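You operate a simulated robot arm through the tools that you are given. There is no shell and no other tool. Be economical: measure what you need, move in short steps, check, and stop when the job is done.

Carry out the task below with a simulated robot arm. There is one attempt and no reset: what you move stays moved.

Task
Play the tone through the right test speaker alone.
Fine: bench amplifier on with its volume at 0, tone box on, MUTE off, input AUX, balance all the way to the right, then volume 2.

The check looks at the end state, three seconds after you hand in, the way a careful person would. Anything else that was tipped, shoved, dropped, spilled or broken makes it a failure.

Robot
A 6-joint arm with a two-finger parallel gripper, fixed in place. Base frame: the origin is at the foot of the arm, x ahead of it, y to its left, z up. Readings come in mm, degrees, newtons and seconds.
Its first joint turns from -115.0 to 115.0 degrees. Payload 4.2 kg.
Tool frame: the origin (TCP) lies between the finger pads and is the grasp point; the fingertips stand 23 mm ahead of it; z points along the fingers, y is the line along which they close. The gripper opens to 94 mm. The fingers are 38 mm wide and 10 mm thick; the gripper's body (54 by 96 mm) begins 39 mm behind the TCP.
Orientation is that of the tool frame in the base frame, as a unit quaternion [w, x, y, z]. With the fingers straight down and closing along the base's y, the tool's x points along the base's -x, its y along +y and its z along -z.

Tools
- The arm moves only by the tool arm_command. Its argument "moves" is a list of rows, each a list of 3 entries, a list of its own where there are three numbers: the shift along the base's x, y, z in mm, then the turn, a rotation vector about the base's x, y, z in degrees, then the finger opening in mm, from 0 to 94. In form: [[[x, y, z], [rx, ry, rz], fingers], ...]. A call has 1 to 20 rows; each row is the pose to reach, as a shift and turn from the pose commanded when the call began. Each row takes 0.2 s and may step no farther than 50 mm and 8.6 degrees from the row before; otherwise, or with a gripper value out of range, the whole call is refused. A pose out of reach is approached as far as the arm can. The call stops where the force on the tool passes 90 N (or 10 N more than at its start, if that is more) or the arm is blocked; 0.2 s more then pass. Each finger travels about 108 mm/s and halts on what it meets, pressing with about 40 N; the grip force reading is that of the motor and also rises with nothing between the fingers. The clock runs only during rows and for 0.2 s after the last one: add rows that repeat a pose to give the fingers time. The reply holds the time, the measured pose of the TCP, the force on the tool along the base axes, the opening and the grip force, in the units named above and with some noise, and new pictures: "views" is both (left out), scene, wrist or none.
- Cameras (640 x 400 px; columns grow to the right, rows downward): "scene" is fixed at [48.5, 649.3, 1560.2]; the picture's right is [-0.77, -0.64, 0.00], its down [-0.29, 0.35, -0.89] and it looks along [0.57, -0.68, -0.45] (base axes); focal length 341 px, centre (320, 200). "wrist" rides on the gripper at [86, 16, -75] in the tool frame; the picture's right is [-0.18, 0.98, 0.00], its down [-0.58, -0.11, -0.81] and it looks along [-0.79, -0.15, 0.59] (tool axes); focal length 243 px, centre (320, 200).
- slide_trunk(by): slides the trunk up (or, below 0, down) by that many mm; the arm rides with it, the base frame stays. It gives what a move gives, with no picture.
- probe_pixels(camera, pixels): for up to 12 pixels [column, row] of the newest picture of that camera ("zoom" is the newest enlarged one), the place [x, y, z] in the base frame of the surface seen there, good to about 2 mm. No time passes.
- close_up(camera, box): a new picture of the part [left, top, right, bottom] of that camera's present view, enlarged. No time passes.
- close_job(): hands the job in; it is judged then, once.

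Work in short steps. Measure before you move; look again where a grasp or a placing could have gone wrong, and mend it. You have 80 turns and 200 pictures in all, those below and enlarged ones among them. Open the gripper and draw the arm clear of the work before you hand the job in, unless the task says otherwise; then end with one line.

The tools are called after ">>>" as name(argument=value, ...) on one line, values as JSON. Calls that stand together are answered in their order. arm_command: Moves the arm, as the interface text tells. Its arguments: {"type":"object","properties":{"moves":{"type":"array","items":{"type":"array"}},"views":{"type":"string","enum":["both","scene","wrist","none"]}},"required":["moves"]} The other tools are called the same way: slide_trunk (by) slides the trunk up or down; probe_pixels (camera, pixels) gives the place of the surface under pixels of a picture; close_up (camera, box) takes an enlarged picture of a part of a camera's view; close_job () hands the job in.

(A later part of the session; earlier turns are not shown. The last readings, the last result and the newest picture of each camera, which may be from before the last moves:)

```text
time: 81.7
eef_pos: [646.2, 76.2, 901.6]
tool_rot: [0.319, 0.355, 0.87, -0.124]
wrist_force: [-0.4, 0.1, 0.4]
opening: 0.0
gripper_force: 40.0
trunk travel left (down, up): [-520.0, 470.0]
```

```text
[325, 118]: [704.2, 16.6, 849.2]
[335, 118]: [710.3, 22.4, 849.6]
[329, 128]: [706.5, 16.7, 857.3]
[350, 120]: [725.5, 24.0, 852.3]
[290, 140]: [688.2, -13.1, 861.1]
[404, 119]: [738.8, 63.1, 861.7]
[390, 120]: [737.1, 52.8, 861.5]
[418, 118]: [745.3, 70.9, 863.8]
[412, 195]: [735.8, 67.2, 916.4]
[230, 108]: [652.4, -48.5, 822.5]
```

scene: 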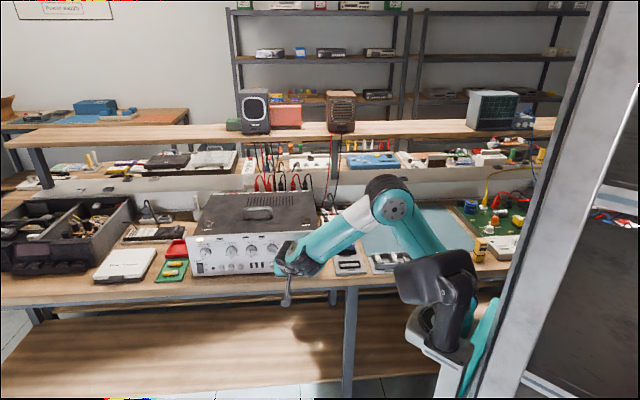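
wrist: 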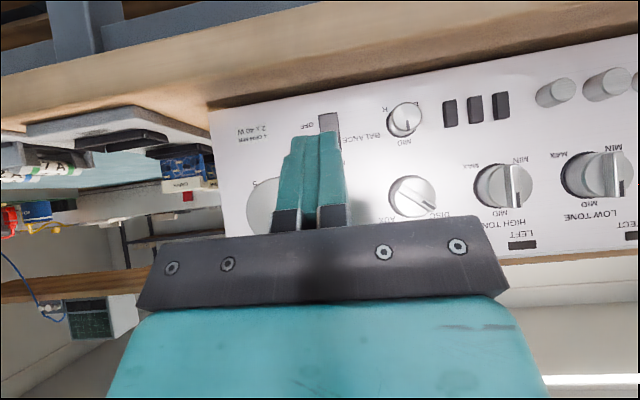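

MUTE's lower end is centred at t≈513, about 9 mm proud. I descend to 60 mm out at z 856, then press in along the normal in small steps.

>>> arm_command(moves=[[[8, -8, -23], [0, 0, 0], 0], [[23, -22, -46], [0, 0, 0], 0], [[30, -29, -46], [0, 0, 0], 0], [[35, -34, -46], [0, 0, 0], 0], [[38, -37, -46], [0, 0, 0], 0], [[40, -39, -46], [0, 0, 0], 0], [[42, -41, -46], [0, 0, 0], 0], [[42, -41, -46], [0, 0, 0], 0]], views="wrist")

>>> close_up(camera="scene", box=[180, 200, 340, 290])

```text
time: 83.5
eef_pos: [685.3, 37.2, 856.3]
tool_rot: [0.318, 0.354, 0.871, -0.123]
wrist_force: [-29.8, 17.3, 2.0]
opening: 0.0
gripper_force: 39.9
trunk travel left (down, up): [-520.0, 470.0]
```

wrist: 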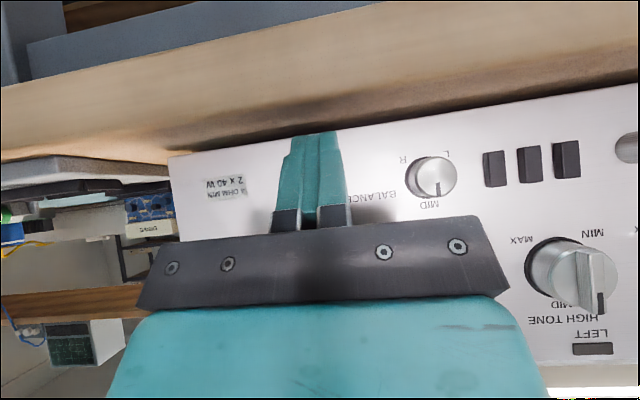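

```text
4.00 times, centred on (260, 245) of scene
```

zoom: 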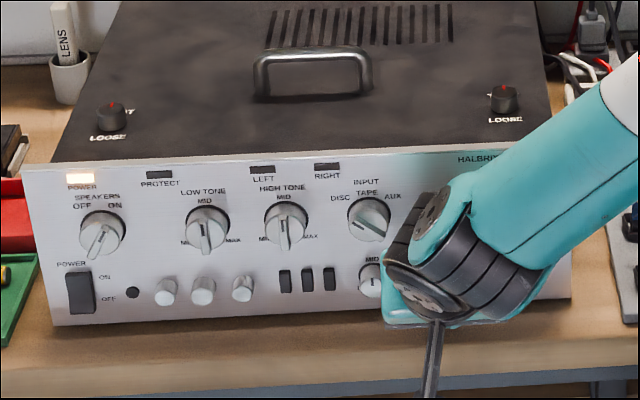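

Force 34 N with the edge at about 8 mm; I push 5 mm further to be sure, then back off to look.

>>> arm_command(moves=[[[2, -2, 0], [0, 0, 0], 0], [[4, -4, 0], [0, 0, 0], 0], [[4, -4, 0], [0, 0, 0], 0], [[-10, 10, 0], [0, 0, 0], 0], [[-35, 35, 15], [0, 0, 0], 0], [[-55, 60, 30], [0, 0, 0], 0], [[-55, 60, 30], [0, 0, 0], 0]], views="wrist")

>>> close_up(camera="wrist", box=[200, 50, 640, 270])

>>> probe_pixels(camera="wrist", pixels=[[325, 118], [329, 128], [412, 195], [350, 140]])

```text
time: 84.2
eef_pos: [687.0, 37.7, 853.0]
tool_rot: [0.312, 0.35, 0.875, -0.121]
wrist_force: [-36.6, 29.3, 13.2]
opening: 0.0
gripper_force: 39.9
trunk travel left (down, up): [-520.0, 470.0]
stopped in row 3: the force on the tool passed its limit (the readings are from after the stop); the commanded pose is now the measured one
```

wrist: 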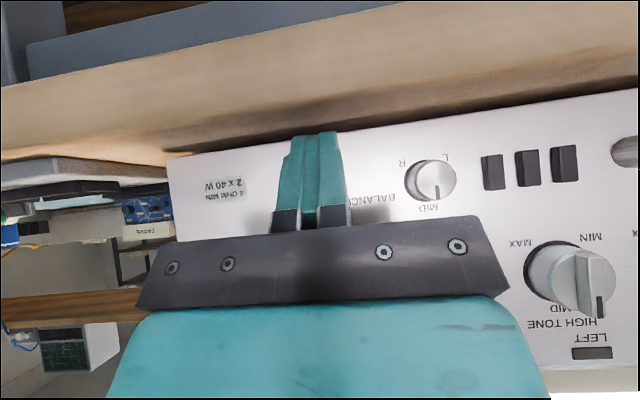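

```text
1.45 times, centred on (420, 160) of wrist
```

zoom: 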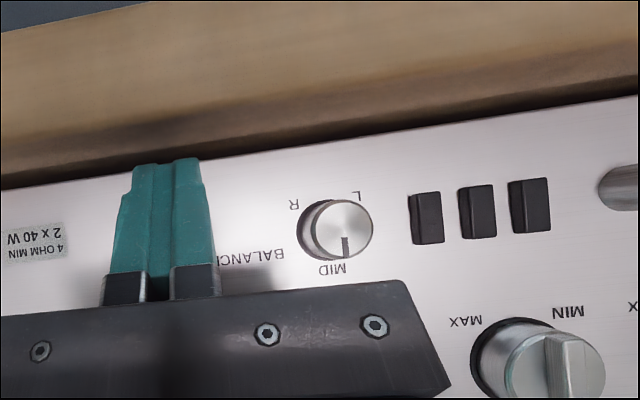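

```text
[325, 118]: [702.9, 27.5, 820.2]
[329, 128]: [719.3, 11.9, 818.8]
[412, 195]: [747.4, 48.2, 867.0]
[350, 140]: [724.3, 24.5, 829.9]
```

The force limit stopped it at the end of the push. I back off now and look at the rocker.

>>> arm_command(moves=[[[-12, 12, 2], [0, 0, 0], 0], [[-30, 30, 20], [0, 0, 0], 0], [[-50, 50, 48], [0, 0, 0], 0], [[-50, 50, 48], [0, 0, 0], 0]], views="wrist")

>>> close_up(camera="scene", box=[250, 220, 330, 280])

>>> probe_pixels(camera="wrist", pixels=[[325, 112], [335, 112], [329, 124], [355, 120], [290, 140], [404, 119]])

```text
time: 85.2
eef_pos: [639.0, 85.7, 903.0]
tool_rot: [0.312, 0.353, 0.873, -0.123]
wrist_force: [0.3, -0.4, -0.1]
opening: 0.0
gripper_force: 40.3
trunk travel left (down, up): [-520.0, 470.0]
```

wrist: 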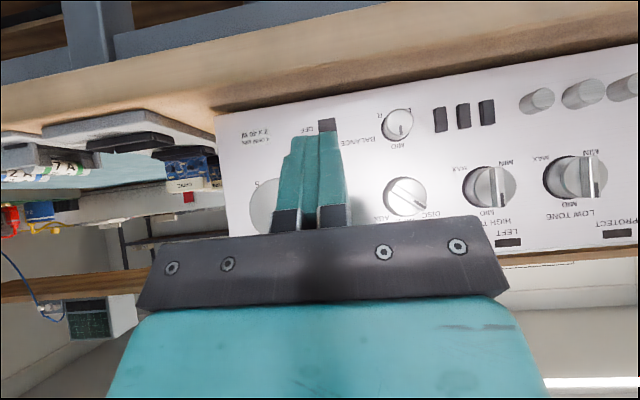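

```text
6.67 times, centred on (290, 250) of scene
```

zoom: 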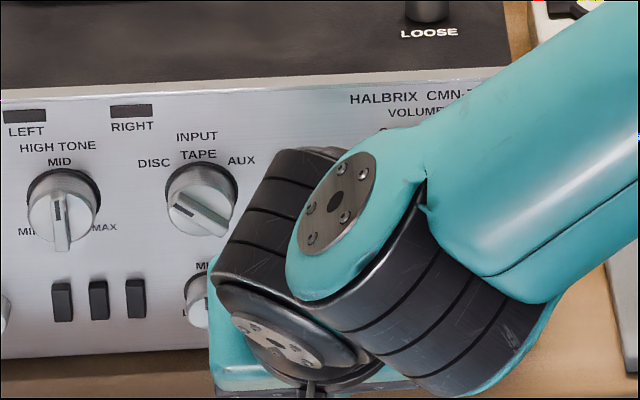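

```text
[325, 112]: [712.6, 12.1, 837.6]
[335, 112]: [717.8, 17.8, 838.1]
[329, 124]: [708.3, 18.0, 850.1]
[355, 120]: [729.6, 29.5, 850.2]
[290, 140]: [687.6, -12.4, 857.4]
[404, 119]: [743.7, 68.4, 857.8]
```

I can't judge the rocker yet, so I move left to the INPUT pre-position with 30° pitch; from there the wrist camera should see MUTE unobstructed.

>>> arm_command(moves=[[[17, 9, 6], [-4.9, -4.9, -0.5], 30], [[34, 18, 12], [-9.8, -9.8, -0.9], 60], [[52, 26, 18], [-14.8, -14.6, -1.4], 60], [[52, 26, 18], [-14.8, -14.6, -1.4], 60]])

>>> close_up(camera="wrist", box=[100, 0, 500, 200])

```text
time: 86.2
eef_pos: [691.0, 111.9, 919.2]
tool_rot: [0.463, 0.333, 0.799, -0.192]
wrist_force: [-1.1, -0.5, 0.7]
opening: 59.9
gripper_force: 0.1
trunk travel left (down, up): [-520.0, 470.0]
```

scene: 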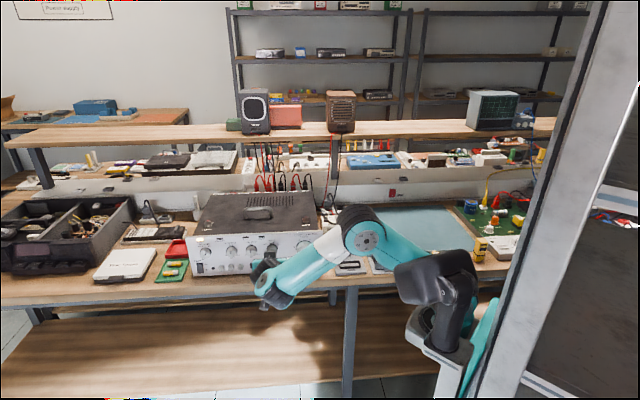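
wrist: 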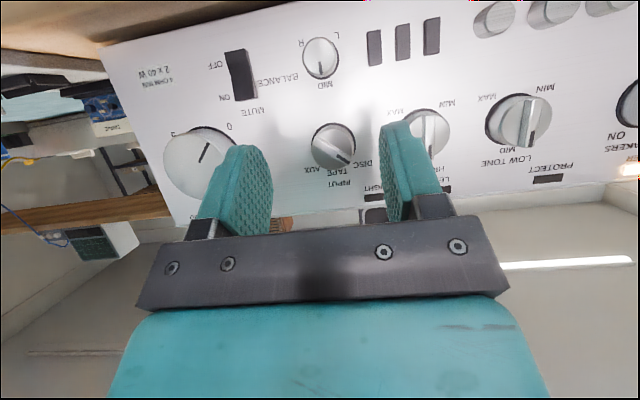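

```text
1.60 times, centred on (300, 100) of wrist
```

zoom: 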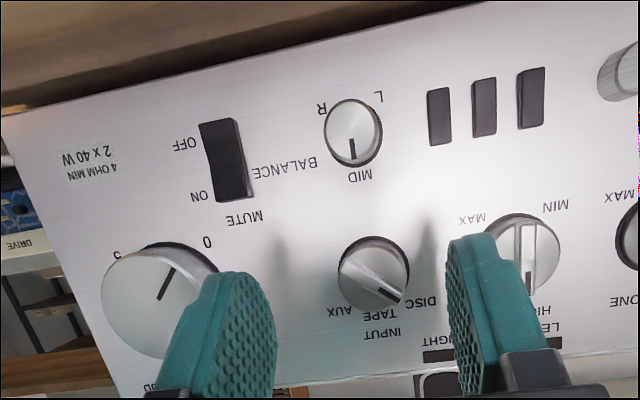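

I probe MUTE's two ends, the INPUT knob centre and rims, and the balance knob in this enlarged view.

>>> probe_pixels(camera="zoom", pixels=[[215, 130], [220, 145], [228, 165], [235, 185], [373, 273], [343, 262], [403, 275], [375, 240], [390, 294], [352, 130], [328, 128], [378, 128]])

>>> close_up(camera="wrist", box=[200, 30, 280, 120])

```text
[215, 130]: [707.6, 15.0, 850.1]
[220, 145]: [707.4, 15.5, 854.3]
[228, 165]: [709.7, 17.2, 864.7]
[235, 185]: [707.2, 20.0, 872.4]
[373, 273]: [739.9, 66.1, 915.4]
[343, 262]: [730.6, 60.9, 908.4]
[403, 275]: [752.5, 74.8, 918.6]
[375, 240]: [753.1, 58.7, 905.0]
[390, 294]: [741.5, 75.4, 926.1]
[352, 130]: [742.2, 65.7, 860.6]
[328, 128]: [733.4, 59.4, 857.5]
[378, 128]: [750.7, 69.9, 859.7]
```

```text
4.44 times, centred on (240, 75) of wrist
```

zoom: 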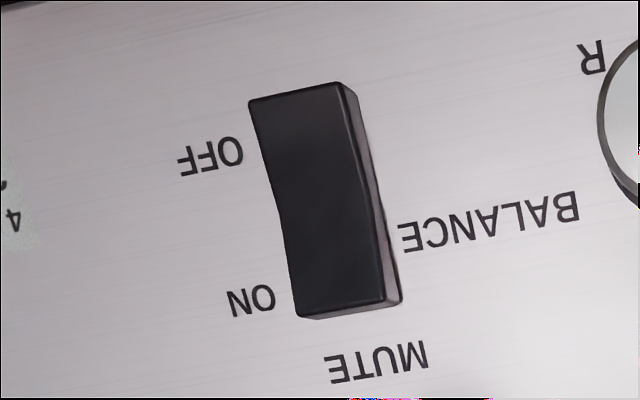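

MUTE is now OFF (OFF end 5 mm, ON end 9 mm proud). The INPUT axis is at t≈571.5, z≈919. I pre-rotate -15°, approach, grip and turn clockwise 76°.

>>> arm_command(moves=[[[0, 0, 0], [-5.28, 5.32, 0], 60], [[0, 0, 0], [-10.57, 10.65, 0], 60], [[19, -17, 0], [-10.57, 10.65, 0], 60], [[38, -35, 0], [-10.57, 10.65, 0], 60], [[38, -35, 0], [-10.57, 10.65, 0], 26], [[38, -35, 0], [-10.57, 10.65, 0], 20], [[38, -35, 0], [-10.57, 10.65, 0], 20], [[38, -35, 0], [-4.58, 4.62, 0], 20], [[38, -35, 0], [1.4, -1.41, 0], 20], [[38, -35, 0], [7.39, -7.45, 0], 20], [[38, -35, 0], [13.38, -13.48, 0], 20], [[38, -35, 0], [19.37, -19.51, 0], 20], [[38, -35, 0], [25.36, -25.54, 0], 20], [[38, -35, 0], [31.34, -31.58, 0], 20], [[38, -35, 0], [37.33, -37.61, 0], 20], [[38, -35, 0], [43.3, -43.6, 0], 20]])

>>> close_up(camera="wrist", box=[160, 0, 520, 220])

```text
time: 89.6
eef_pos: [729.2, 78.0, 919.8]
tool_rot: [0.567, 0.523, 0.588, 0.245]
wrist_force: [35.6, 23.9, 0.2]
opening: 31.2
gripper_force: 45.0
trunk travel left (down, up): [-520.0, 470.0]
```

scene: 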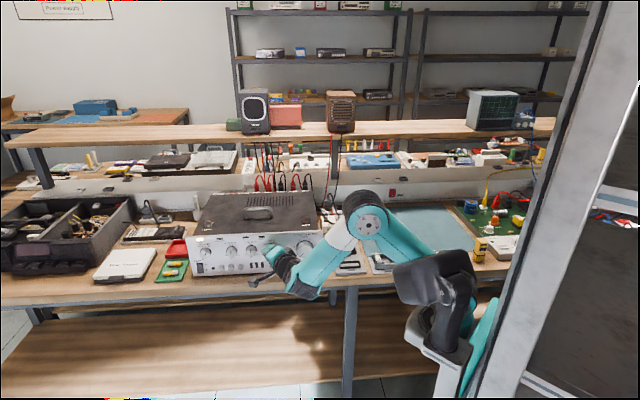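
wrist: 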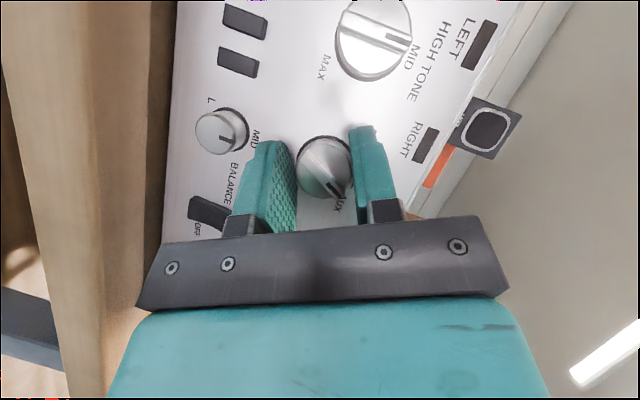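

```text
1.78 times, centred on (340, 110) of wrist
```

zoom: 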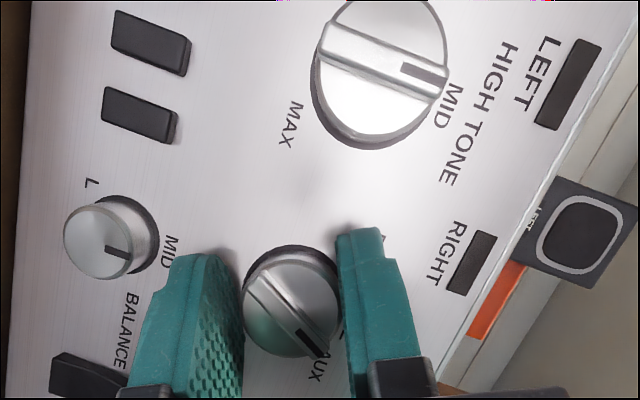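

The pointer has come to AUX and side force has built up, which suggests its end stop. I open, back off and check.

>>> arm_command(moves=[[[0, 0, 0], [0, 0, 0], 60], [[0, 0, 0], [0, 0, 0], 60], [[-25, 25, 0], [0, 0, 0], 60], [[-50, 50, 0], [0, 0, 0], 60], [[-50, 50, 0], [0, 0, 0], 60]], views="wrist")

>>> close_up(camera="wrist", box=[160, 0, 520, 220])

>>> close_up(camera="scene", box=[240, 220, 320, 280])

```text
time: 90.8
eef_pos: [677.9, 122.9, 921.8]
tool_rot: [0.568, 0.522, 0.588, 0.243]
wrist_force: [0.2, 0.7, -0.4]
opening: 60.1
gripper_force: 0.2
trunk travel left (down, up): [-520.0, 470.0]
```

wrist: 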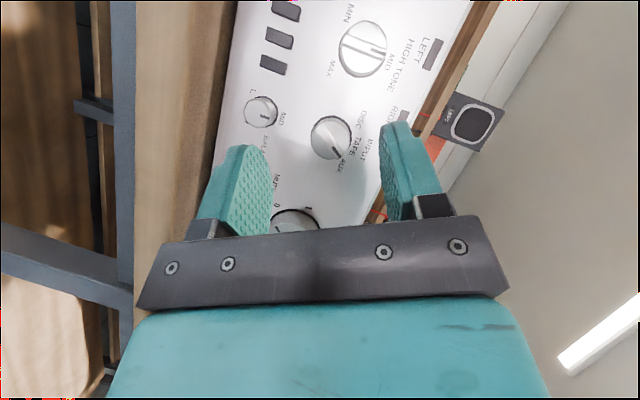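

```text
1.78 times, centred on (340, 110) of wrist
```

zoom: 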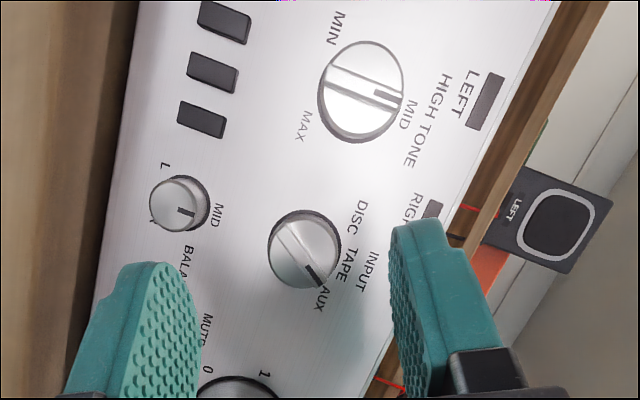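

```text
6.67 times, centred on (280, 250) of scene
```

zoom: 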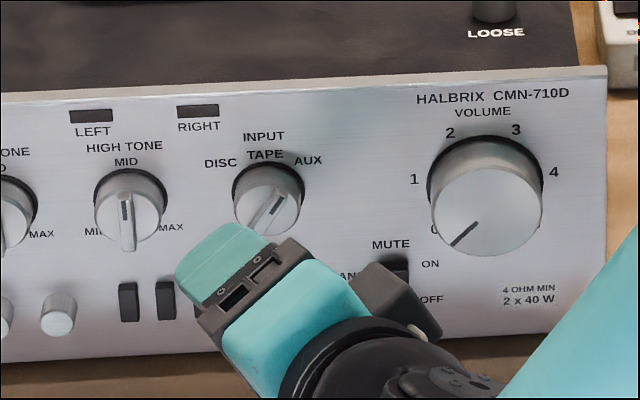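

INPUT points at AUX. Next BALANCE (axis t≈570.5, z≈861): I swing back to -15° and move to 70 mm in front of it with the fingers at 36.

>>> arm_command(moves=[[[0, 0, 0], [-5.95, 5.99, 0], 36], [[0, 0, 0], [-11.9, 11.98, 0], 36], [[0, 0, -6], [-17.85, 17.97, 0], 36], [[4, -3, -16], [-23.8, 23.96, 0], 36], [[8, -6, -26], [-29.75, 29.95, 0], 36], [[12, -10, -36], [-35.7, 35.94, 0], 36], [[16, -14, -46], [-41.65, 41.93, 0], 36], [[20, -17, -54], [-47.6, 47.92, 0], 36], [[25, -21, -61], [-53.5, 53.9, 0], 36], [[25, -21, -61], [-53.5, 53.9, 0], 36]])

>>> probe_pixels(camera="wrist", pixels=[[320, 100]])

>>> close_up(camera="wrist", box=[200, 0, 480, 200])

```text
time: 93.0
eef_pos: [703.9, 102.3, 858.1]
tool_rot: [0.416, 0.272, 0.817, -0.292]
wrist_force: [0.1, -0.3, 0.5]
opening: 36.0
gripper_force: 0.1
trunk travel left (down, up): [-520.0, 470.0]
```

scene: 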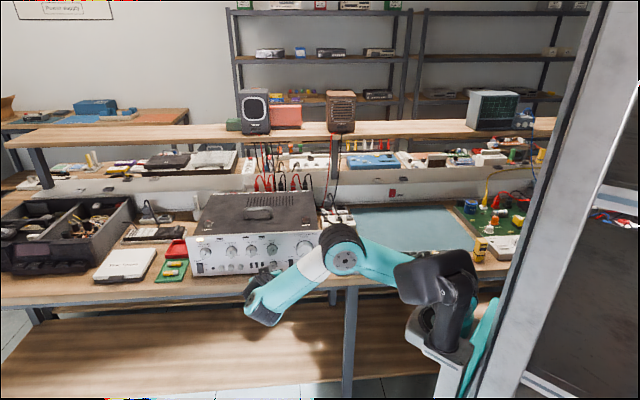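
wrist: 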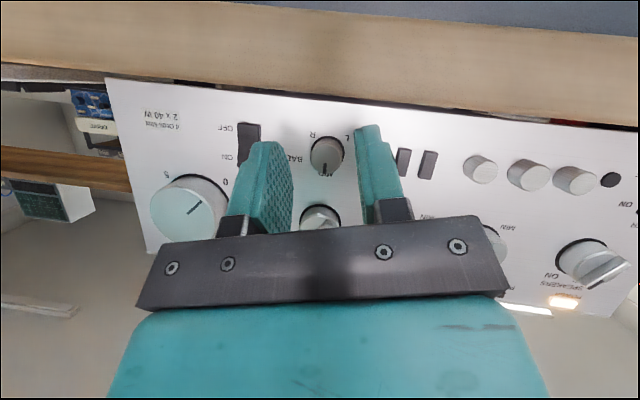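

```text
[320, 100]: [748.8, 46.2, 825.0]
```

```text
2.00 times, centred on (340, 100) of wrist
```

zoom: 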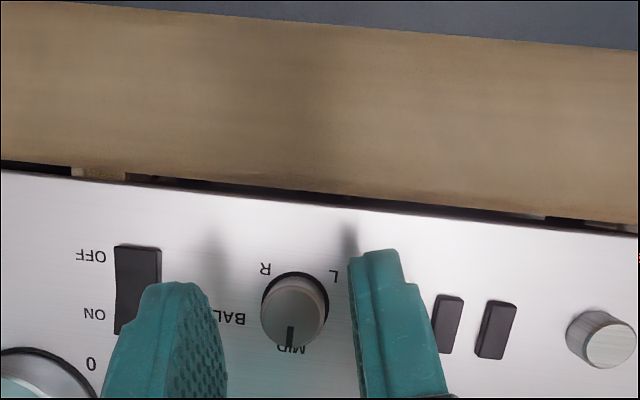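

The knob is framed between the fingers. I approach to 33 mm, grip, and turn clockwise 90°.

>>> arm_command(moves=[[[8, -9, 3], [0, 0, 0], 36], [[17, -18, 3], [0, 0, 0], 36], [[25, -27, 3], [0, 0, 0], 36], [[25, -27, 3], [0, 0, 0], 14], [[25, -27, 3], [0, 0, 0], 12], [[25, -27, 3], [5.77, -5.81, 0], 12], [[25, -27, 3], [11.54, -11.62, 0], 12], [[25, -27, 3], [17.31, -17.43, 0], 12], [[25, -27, 3], [23.08, -23.24, 0], 12], [[25, -27, 3], [28.85, -29.05, 0], 12], [[25, -27, 3], [34.62, -34.86, 0], 12], [[25, -27, 3], [40.39, -40.67, 0], 12], [[25, -27, 3], [46.16, -46.48, 0], 12], [[25, -27, 3], [51.93, -52.29, 0], 12], [[25, -27, 3], [57.7, -58.1, 0], 12], [[25, -27, 3], [63.4, -63.9, 0], 12]])

>>> close_up(camera="wrist", box=[160, 0, 520, 220])

```text
time: 96.4
eef_pos: [728.6, 76.2, 859.8]
tool_rot: [0.569, 0.548, 0.514, 0.336]
wrist_force: [-3.7, -10.0, -15.4]
opening: 21.4
gripper_force: 45.1
trunk travel left (down, up): [-520.0, 470.0]
```

scene: 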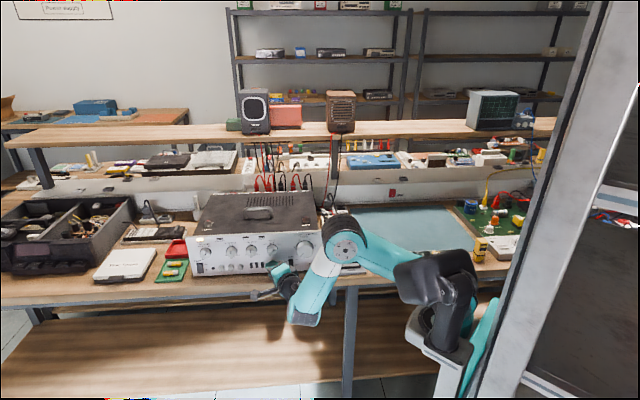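
wrist: 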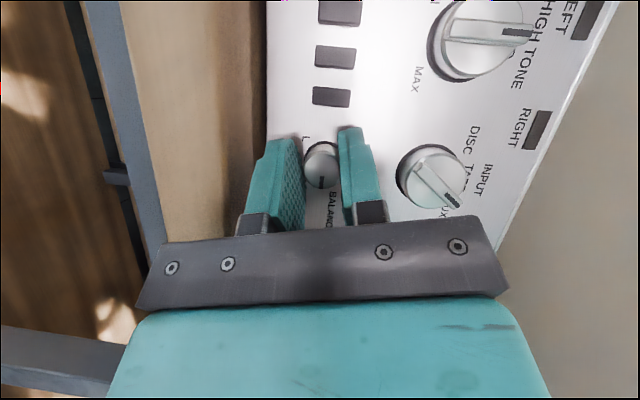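

```text
1.78 times, centred on (340, 110) of wrist
```

zoom: 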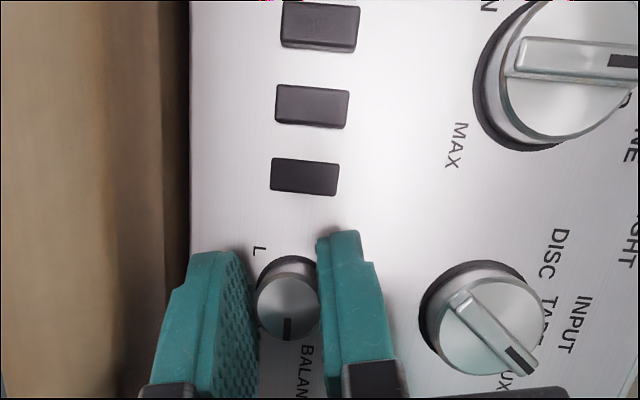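

The balance pointer has turned about 90° to the right. I release, back off 25 mm, swing the hand back 74°, and approach again.

>>> arm_command(moves=[[[0, 0, 0], [0, 0, 0], 36], [[-9, 9, 0], [0, 0, 0], 36], [[-20, 20, 0], [0, 0, 0], 36], [[-20, 20, 0], [-5.77, 5.81, 0], 36], [[-20, 20, 0], [-11.54, 11.62, 0], 36], [[-20, 20, 0], [-17.31, 17.43, 0], 36], [[-20, 20, 0], [-23.08, 23.24, 0], 36], [[-20, 20, 0], [-28.85, 29.05, 0], 36], [[-20, 20, 0], [-34.62, 34.86, 0], 36], [[-20, 20, 0], [-40.39, 40.67, 0], 36], [[-20, 20, 0], [-46.16, 46.48, 0], 36], [[-20, 20, 0], [-51.93, 52.29, 0], 36], [[-10, 10, 0.5], [-51.93, 52.29, 0], 36], [[0, 0, 1], [-51.93, 52.29, 0], 36], [[0, 0, 1], [-51.93, 52.29, 0], 36]], views="wrist")

>>> close_up(camera="wrist", box=[160, 0, 520, 220])

```text
time: 99.6
eef_pos: [728.6, 76.0, 863.0]
tool_rot: [0.468, 0.341, 0.796, -0.18]
wrist_force: [0.2, -0.1, 1.1]
opening: 35.9
gripper_force: 0.0
trunk travel left (down, up): [-520.0, 470.0]
```

wrist: 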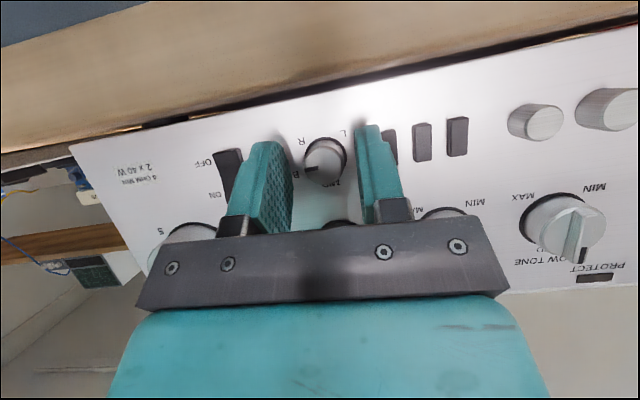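

```text
1.78 times, centred on (340, 110) of wrist
```

zoom: 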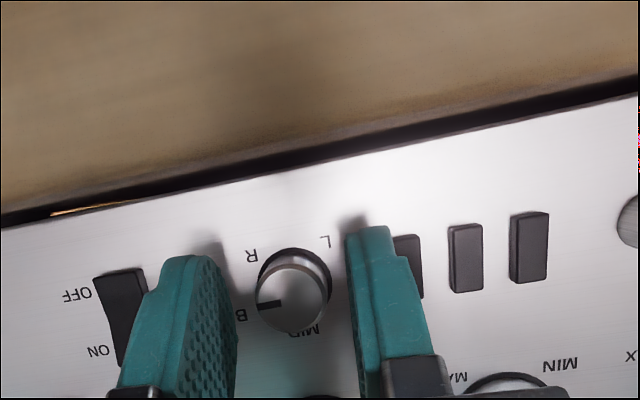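

The pointer is at +90°, with R further round. I grip and turn clockwise another 57° to reach the end stop.

>>> arm_command(moves=[[[0, 0, 0], [0, 0, 0], 14], [[0, 0, 0], [0, 0, 0], 12], [[0, 0, 0], [5.77, -5.81, 0], 12], [[0, 0, 0], [11.54, -11.62, 0], 12], [[0, 0, 0], [17.31, -17.43, 0], 12], [[0, 0, 0], [23.08, -23.24, 0], 12], [[0, 0, 0], [28.85, -29.05, 0], 12], [[0, 0, 0], [34.62, -34.86, 0], 12], [[0, 0, 0], [40.39, -40.67, 0], 12]], views="wrist")

>>> close_up(camera="wrist", box=[160, 0, 520, 220])

```text
time: 101.6
eef_pos: [727.4, 77.2, 861.8]
tool_rot: [0.566, 0.518, 0.6, 0.228]
wrist_force: [-3.0, -6.7, -9.2]
opening: 21.6
gripper_force: 45.2
trunk travel left (down, up): [-520.0, 470.0]
```

wrist: 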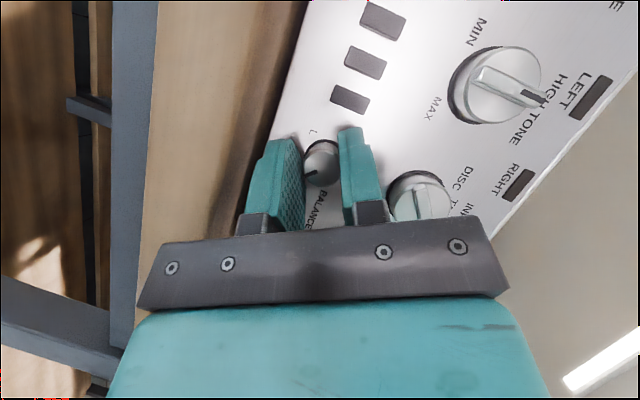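

```text
1.78 times, centred on (340, 110) of wrist
```

zoom: 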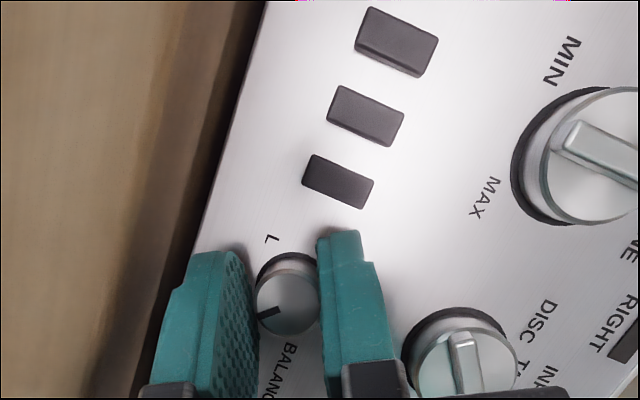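

The knob slipped about 15° in the grip, so it has probably reached its stop near +135°. I add 8° more for certainty, release, back off and verify.

>>> arm_command(moves=[[[0, 0, 0], [5.6, -5.7, 0], 12], [[0, 0, 0], [5.6, -5.7, 0], 12], [[0, 0, 0], [5.6, -5.7, 0], 36], [[-9, 9, 0], [5.6, -5.7, 0], 36], [[-30, 30, 0], [5.6, -5.7, 0], 36], [[-50, 50, 10], [5.6, -5.7, 0], 60], [[-50, 50, 10], [5.6, -5.7, 0], 60]], views="wrist")

>>> close_up(camera="wrist", box=[180, 50, 440, 200])

>>> close_up(camera="scene", box=[180, 220, 330, 290])

```text
time: 103.2
eef_pos: [678.7, 127.0, 876.1]
tool_rot: [0.57, 0.533, 0.559, 0.282]
wrist_force: [0.5, -0.2, 0.0]
opening: 60.1
gripper_force: 0.0
trunk travel left (down, up): [-520.0, 470.0]
```

wrist: 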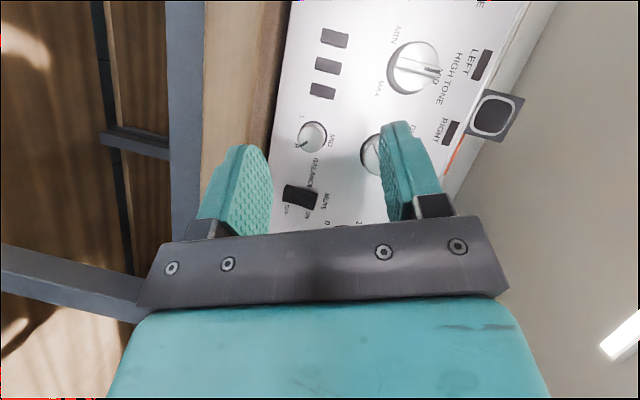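

```text
2.46 times, centred on (310, 125) of wrist
```

zoom: 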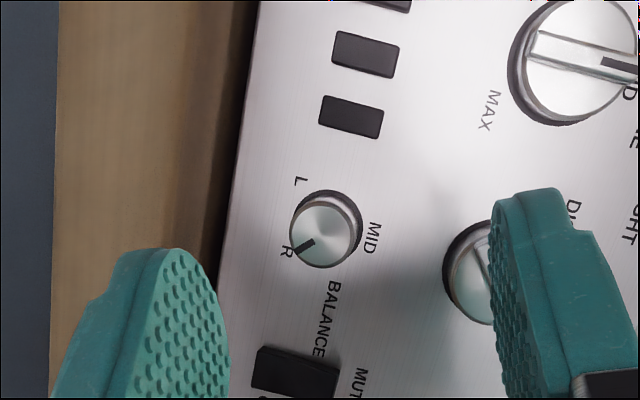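

```text
4.27 times, centred on (255, 255) of scene
```

zoom: 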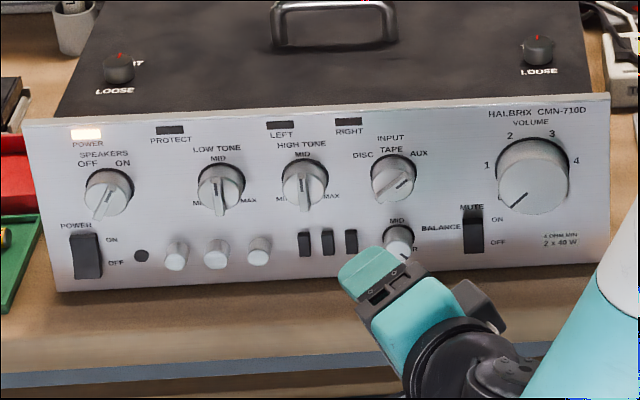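

BALANCE points at R on its stop. For the volume, I move back to its axis, 80 mm out, swinging the hand to -15° with the fingers at 72.

>>> arm_command(moves=[[[-6, -5, 4], [-5.78, 5.82, 0], 72], [[-12, -12, 8], [-11.55, 11.64, 0], 72], [[-18, -22, 12], [-17.33, 17.46, 0], 72], [[-24, -32, 16], [-23.1, 23.28, 0], 72], [[-30, -42, 20], [-28.88, 29.1, 0], 72], [[-36, -52, 25], [-34.66, 34.92, 0], 72], [[-42, -62, 30], [-40.43, 40.74, 0], 72], [[-48, -72, 34], [-46.2, 46.56, 0], 72], [[-53, -82, 38], [-51.98, 52.38, 0], 72], [[-57, -91, 42], [-57.77, 58.2, 0], 72], [[-57, -91, 42], [-57.77, 58.2, 0], 72]], views="wrist")

>>> close_up(camera="wrist", box=[200, 0, 520, 200])

```text
time: 105.6
eef_pos: [620.2, 36.0, 914.9]
tool_rot: [0.415, 0.269, 0.818, -0.294]
wrist_force: [-0.1, 0.3, 0.4]
opening: 71.9
gripper_force: 0.1
trunk travel left (down, up): [-520.0, 470.0]
```

wrist: 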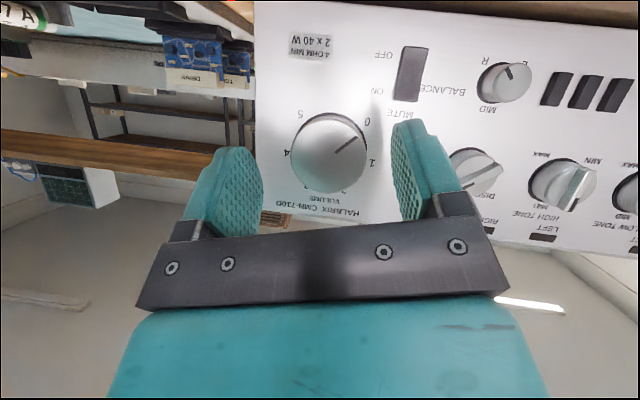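

```text
2.00 times, centred on (360, 100) of wrist
```

zoom: 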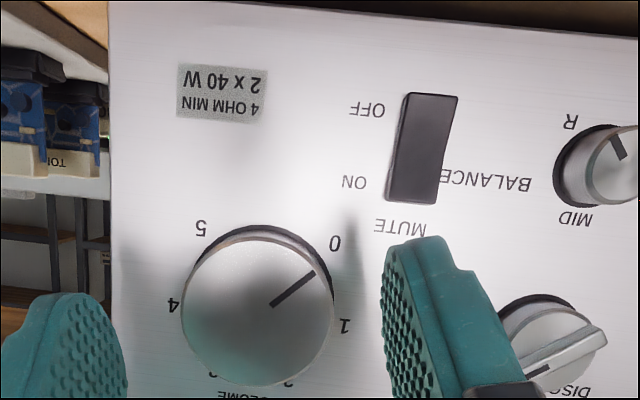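

Pointer at 0 as before. I approach, grip and turn clockwise 90°.

>>> arm_command(moves=[[[17, -16, 3], [0, 0, 0], 72], [[34, -33, 3], [0, 0, 0], 72], [[34, -33, 3], [0, 0, 0], 40], [[34, -33, 3], [0, 0, 0], 36], [[34, -33, 3], [0, 0, 0], 36], [[34, -33, 3], [5.77, -5.81, 0], 36], [[34, -33, 3], [11.54, -11.62, 0], 36], [[34, -33, 3], [17.31, -17.43, 0], 36], [[34, -33, 3], [23.08, -23.24, 0], 36], [[34, -33, 3], [28.85, -29.05, 0], 36], [[34, -33, 3], [34.62, -34.86, 0], 36], [[34, -33, 3], [40.39, -40.67, 0], 36], [[34, -33, 3], [46.16, -46.48, 0], 36], [[34, -33, 3], [51.93, -52.29, 0], 36], [[34, -33, 3], [57.7, -58.1, 0], 36], [[34, -33, 3], [63.4, -63.9, 0], 36]], views="wrist")

>>> close_up(camera="scene", box=[240, 220, 330, 280])

```text
time: 109.0
eef_pos: [656.2, 5.5, 917.5]
tool_rot: [0.568, 0.546, 0.516, 0.337]
wrist_force: [-4.0, 10.6, -11.3]
opening: 53.0
gripper_force: 45.6
trunk travel left (down, up): [-520.0, 470.0]
```

wrist: 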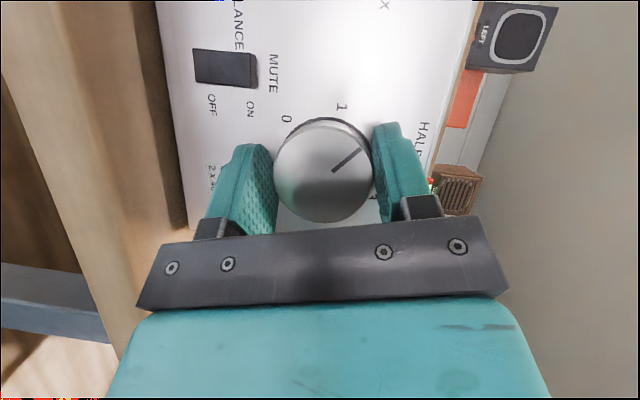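

```text
6.67 times, centred on (285, 250) of scene
```

zoom: 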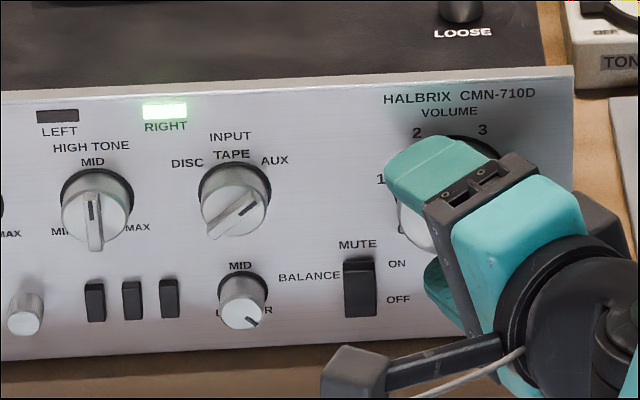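

The RIGHT lamp is lit and LEFT dark. I turn another 18° to reach 2, then release and back off to read it.

>>> arm_command(moves=[[[0, 0, 0], [4.23, -4.26, 0], 36], [[0, 0, 0], [8.45, -8.52, 0], 36], [[0, 0, 0], [12.68, -12.77, 0], 36], [[0, 0, 0], [12.68, -12.77, 0], 36], [[0, 0, 0], [12.68, -12.77, 0], 72], [[0, 0, 0], [12.68, -12.77, 0], 72], [[-25, 25, 0], [12.68, -12.77, 0], 72], [[-45, 45, 0], [12.68, -12.77, 0], 72], [[-45, 45, 0], [12.68, -12.77, 0], 72]], views="wrist")

>>> close_up(camera="wrist", box=[200, 40, 480, 220])

>>> close_up(camera="scene", box=[270, 220, 330, 270])

```text
time: 109.7
eef_pos: [660.2, 3.9, 918.5]
tool_rot: [0.541, 0.583, 0.455, 0.4]
wrist_force: [-71.1, 16.5, -4.8]
opening: 54.6
gripper_force: 21.0
out of reach, approached as far as the arm can: row 2, 3
trunk travel left (down, up): [-520.0, 470.0]
stopped in row 3: the force on the tool passed its limit (the readings are from after the stop); the commanded pose is now the measured one
```

wrist: 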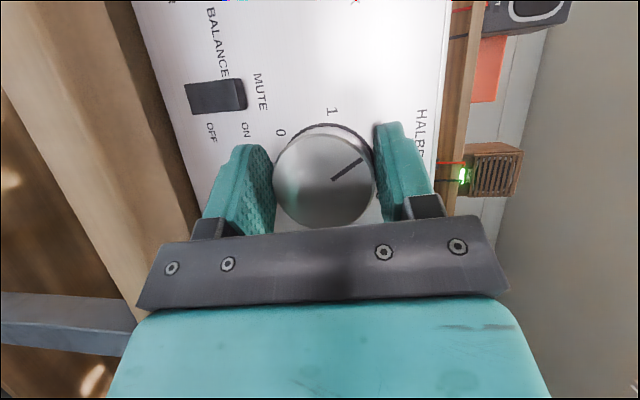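

```text
2.22 times, centred on (340, 130) of wrist
```

zoom: 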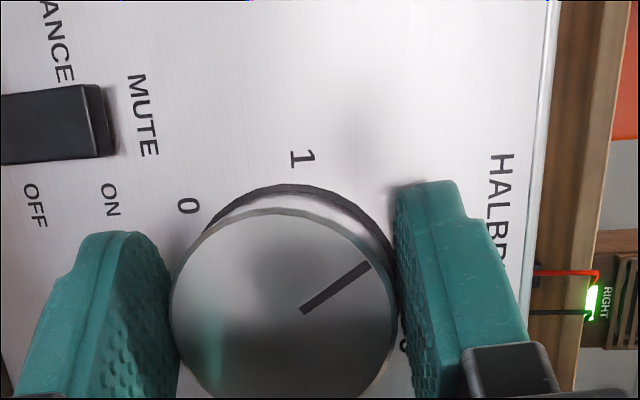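

```text
8.00 times, centred on (300, 245) of scene
```

zoom: 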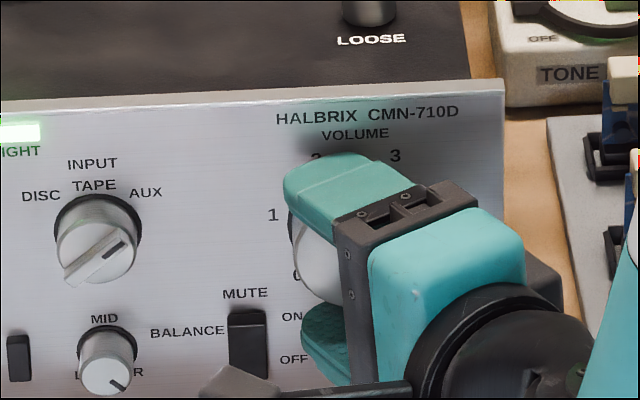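

Right speaker's lamp is lit too. The arm reached its limit here, so I release, swing back 16° as I retreat, and look at the pointer.

>>> arm_command(moves=[[[0, 0, 0], [0, 0, 0], 72], [[0, 0, 0], [0, 0, 0], 72], [[-6, 3, 0], [-5.6, 5.6, 0], 72], [[-22, 20, 0], [-11.3, 11.4, 0], 72], [[-40, 38, 0], [-17, 17.1, 0], 72], [[-40, 38, 0], [-22.7, 22.9, 0], 72], [[-40, 38, 0], [-28.4, 28.6, 0], 72], [[-40, 38, 0], [-34, 34.3, 0], 72], [[-40, 38, 0], [-34, 34.3, 0], 72]], views="wrist")

>>> close_up(camera="wrist", box=[200, 40, 480, 220])

>>> close_up(camera="scene", box=[270, 220, 330, 270])

```text
time: 110.0
eef_pos: [659.7, 4.1, 914.1]
tool_rot: [0.538, 0.585, 0.457, 0.399]
wrist_force: [-73.7, 18.2, -10.2]
opening: 64.1
gripper_force: 0.0
trunk travel left (down, up): [-520.0, 470.0]
stopped in row 1: the force on the tool passed its limit (the readings are from after the stop); the commanded pose is now the measured one
```

wrist: 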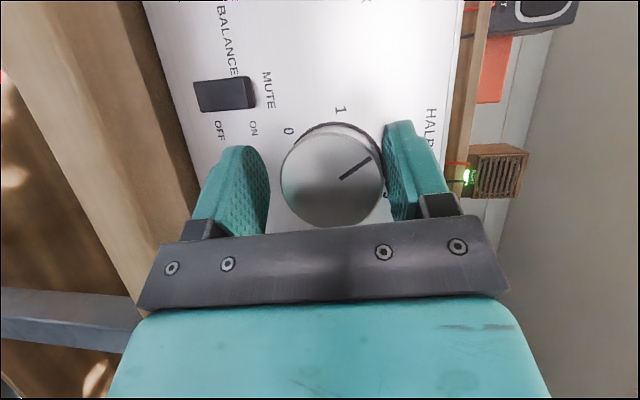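

```text
2.22 times, centred on (340, 130) of wrist
```

zoom: 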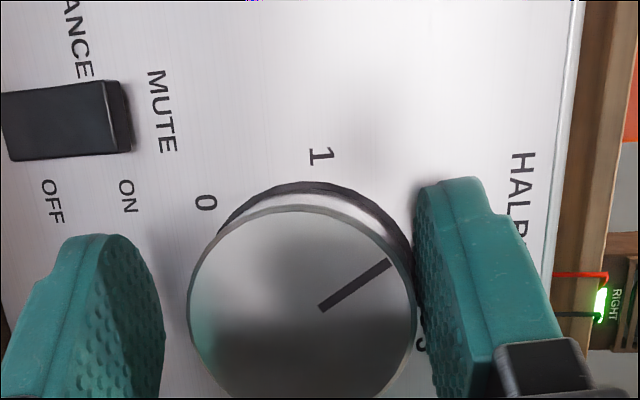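

```text
8.00 times, centred on (300, 245) of scene
```

zoom: 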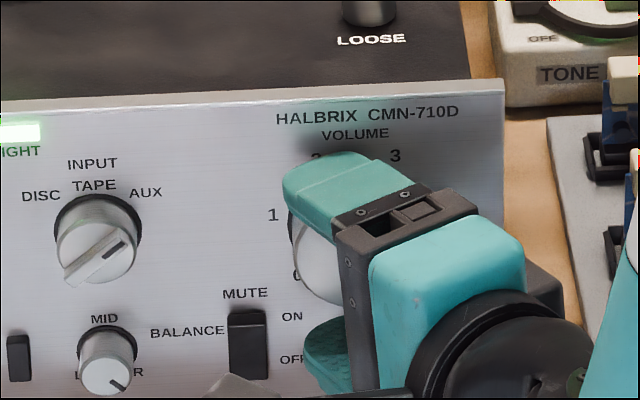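

The fingertips are pressing on the panel. I back off along the normal with the hand swinging back to a comfortable angle.

>>> arm_command(moves=[[[-9, 7, 0], [-4, 4, 0], 68], [[-20, 17, 0], [-9, 9, 0], 70], [[-40, 36, 0], [-14, 14, 0], 72], [[-40, 38, 0], [-19.5, 19.6, 0], 72], [[-40, 38, 0], [-25, 25.2, 0], 72], [[-40, 38, 0], [-30.5, 30.8, 0], 72], [[-40, 38, 0], [-30.5, 30.8, 0], 72]], views="wrist")

>>> close_up(camera="wrist", box=[200, 40, 480, 220])

>>> close_up(camera="scene", box=[270, 220, 330, 270])

```text
time: 111.6
eef_pos: [622.7, 42.0, 916.6]
tool_rot: [0.532, 0.511, 0.668, 0.1]
wrist_force: [-0.1, -0.3, -0.3]
opening: 71.9
gripper_force: 0.1
trunk travel left (down, up): [-520.0, 470.0]
```

wrist: 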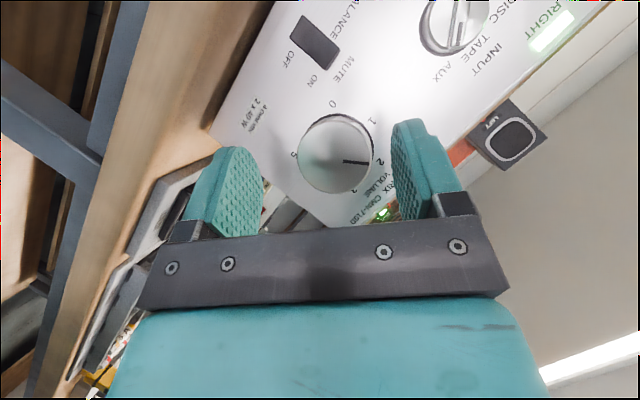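

```text
2.22 times, centred on (340, 130) of wrist
```

zoom: 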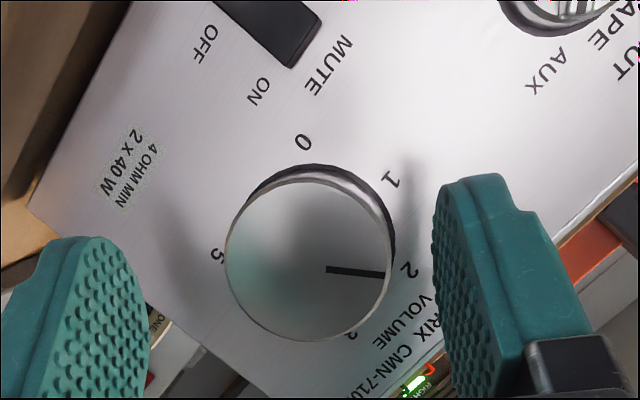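

```text
8.00 times, centred on (300, 245) of scene
```

zoom: 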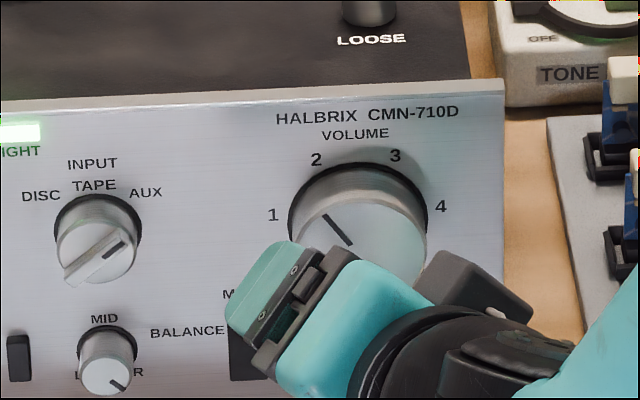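

The pointer stands at about -43°, and 2 is at -27°. I regrip at this comfortable hand angle, turn clockwise 16°, release and back off.

>>> arm_command(moves=[[[8, -13, 1.4], [0, 0, 0], 72], [[20, -27, 1.4], [0, 0, 0], 72], [[32, -39, 1.4], [0, 0, 0], 72], [[32, -39, 1.4], [0, 0, 0], 40], [[32, -39, 1.4], [0, 0, 0], 36], [[32, -39, 1.4], [0, 0, 0], 36], [[32, -39, 1.4], [5.64, -5.68, 0], 36], [[32, -39, 1.4], [11.27, -11.36, 0], 36], [[32, -39, 1.4], [11.27, -11.36, 0], 36], [[32, -39, 1.4], [11.27, -11.36, 0], 72], [[32, -39, 1.4], [11.27, -11.36, 0], 72], [[15, -22, 1.4], [11.27, -11.36, 0], 72], [[-5, -2, 1.4], [11.27, -11.36, 0], 72], [[-25, 18, 1.4], [11.27, -11.36, 0], 72], [[-25, 18, 1.4], [11.27, -11.36, 0], 72]], views="wrist")

>>> close_up(camera="wrist", box=[200, 40, 480, 220])

>>> close_up(camera="scene", box=[270, 220, 330, 270])

```text
time: 114.8
eef_pos: [599.8, 61.8, 916.3]
tool_rot: [0.544, 0.547, 0.599, 0.215]
wrist_force: [-0.1, 0.1, -0.1]
opening: 72.0
gripper_force: 0.0
trunk travel left (down, up): [-520.0, 470.0]
```

wrist: 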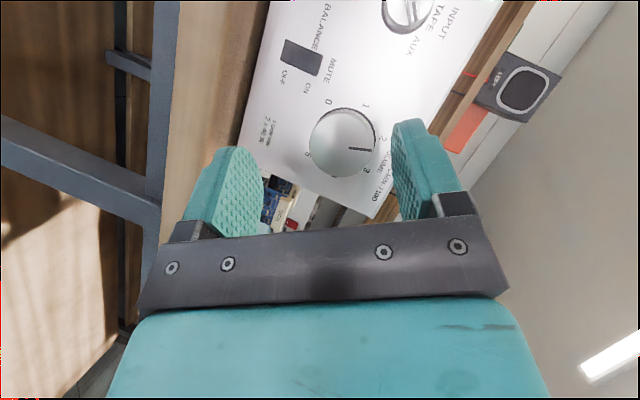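

```text
2.22 times, centred on (340, 130) of wrist
```

zoom: 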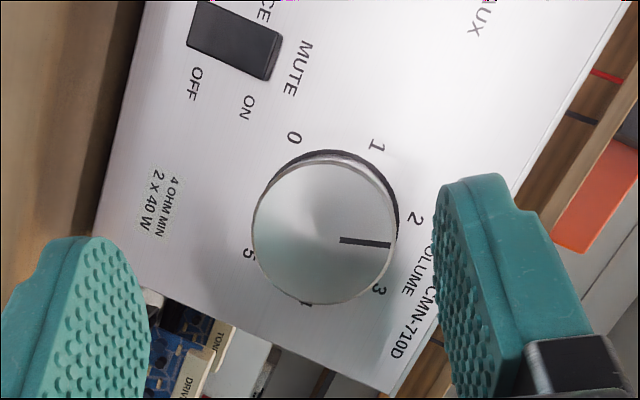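

```text
8.00 times, centred on (300, 245) of scene
```

zoom: 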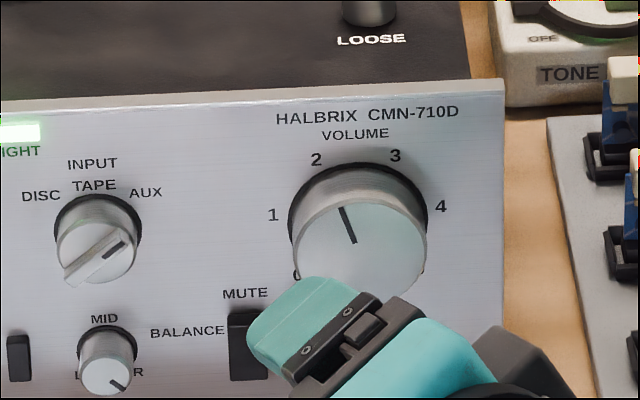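

Working from the label positions, the pointer is at about -18° (2.15), and 2 sits at -27°. I regrip and turn back counter-clockwise 9°.

>>> arm_command(moves=[[[15, -18, 1.5], [0, 0, 0], 72], [[35, -39, 1.5], [0, 0, 0], 72], [[55, -59, 1.5], [0, 0, 0], 72], [[55, -59, 1.5], [0, 0, 0], 40], [[55, -59, 1.5], [0, 0, 0], 36], [[55, -59, 1.5], [0, 0, 0], 36], [[55, -59, 1.5], [-3.2, 3.2, 0], 36], [[55, -59, 1.5], [-6.34, 6.39, 0], 36], [[55, -59, 1.5], [-6.34, 6.39, 0], 36], [[55, -59, 1.5], [-6.34, 6.39, 0], 72], [[55, -59, 1.5], [-6.34, 6.39, 0], 72], [[38, -42, 1.5], [-6.34, 6.39, 0], 72], [[18, -22, 1.5], [-6.34, 6.39, 0], 72], [[-5, 0, 1.5], [-6.34, 6.39, 0], 72], [[-5, 0, 1.5], [-6.34, 6.39, 0], 72]], views="wrist")

>>> close_up(camera="wrist", box=[200, 40, 480, 220])

>>> close_up(camera="scene", box=[285, 225, 325, 260])

```text
time: 118.0
eef_pos: [592.8, 59.4, 917.6]
tool_rot: [0.54, 0.528, 0.639, 0.151]
wrist_force: [-0.1, 0.2, 0.1]
opening: 71.9
gripper_force: 0.0
trunk travel left (down, up): [-520.0, 470.0]
```

wrist: 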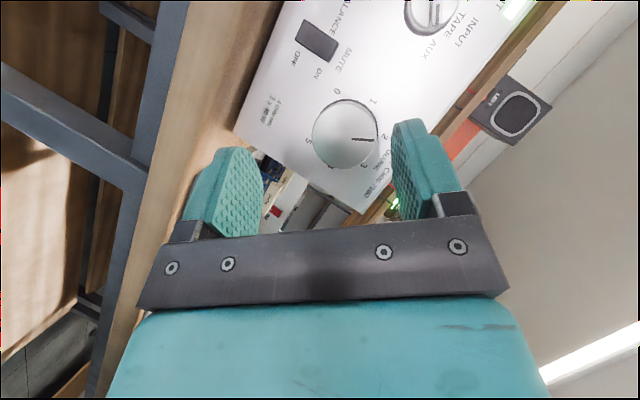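

```text
2.22 times, centred on (340, 130) of wrist
```

zoom: 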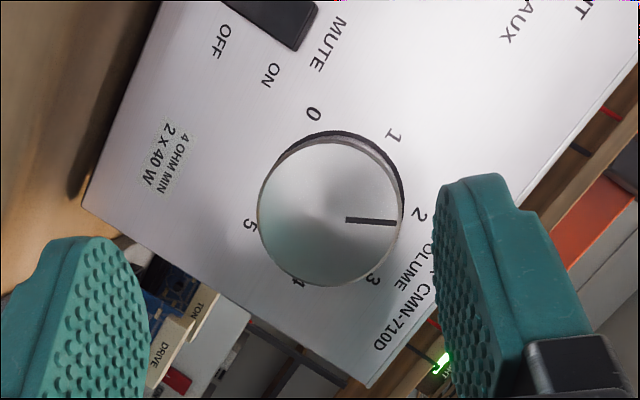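

```text
11.43 times, centred on (305, 242) of scene
```

zoom: 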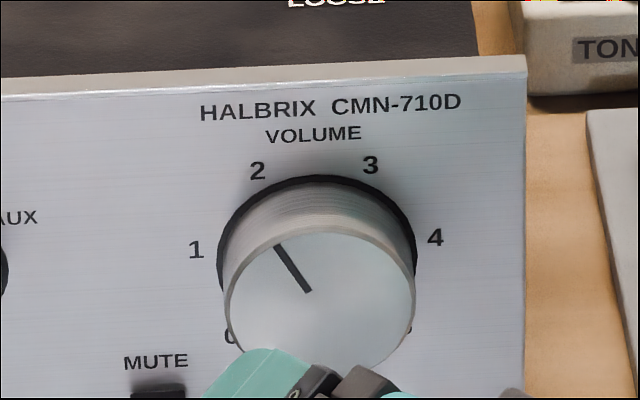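

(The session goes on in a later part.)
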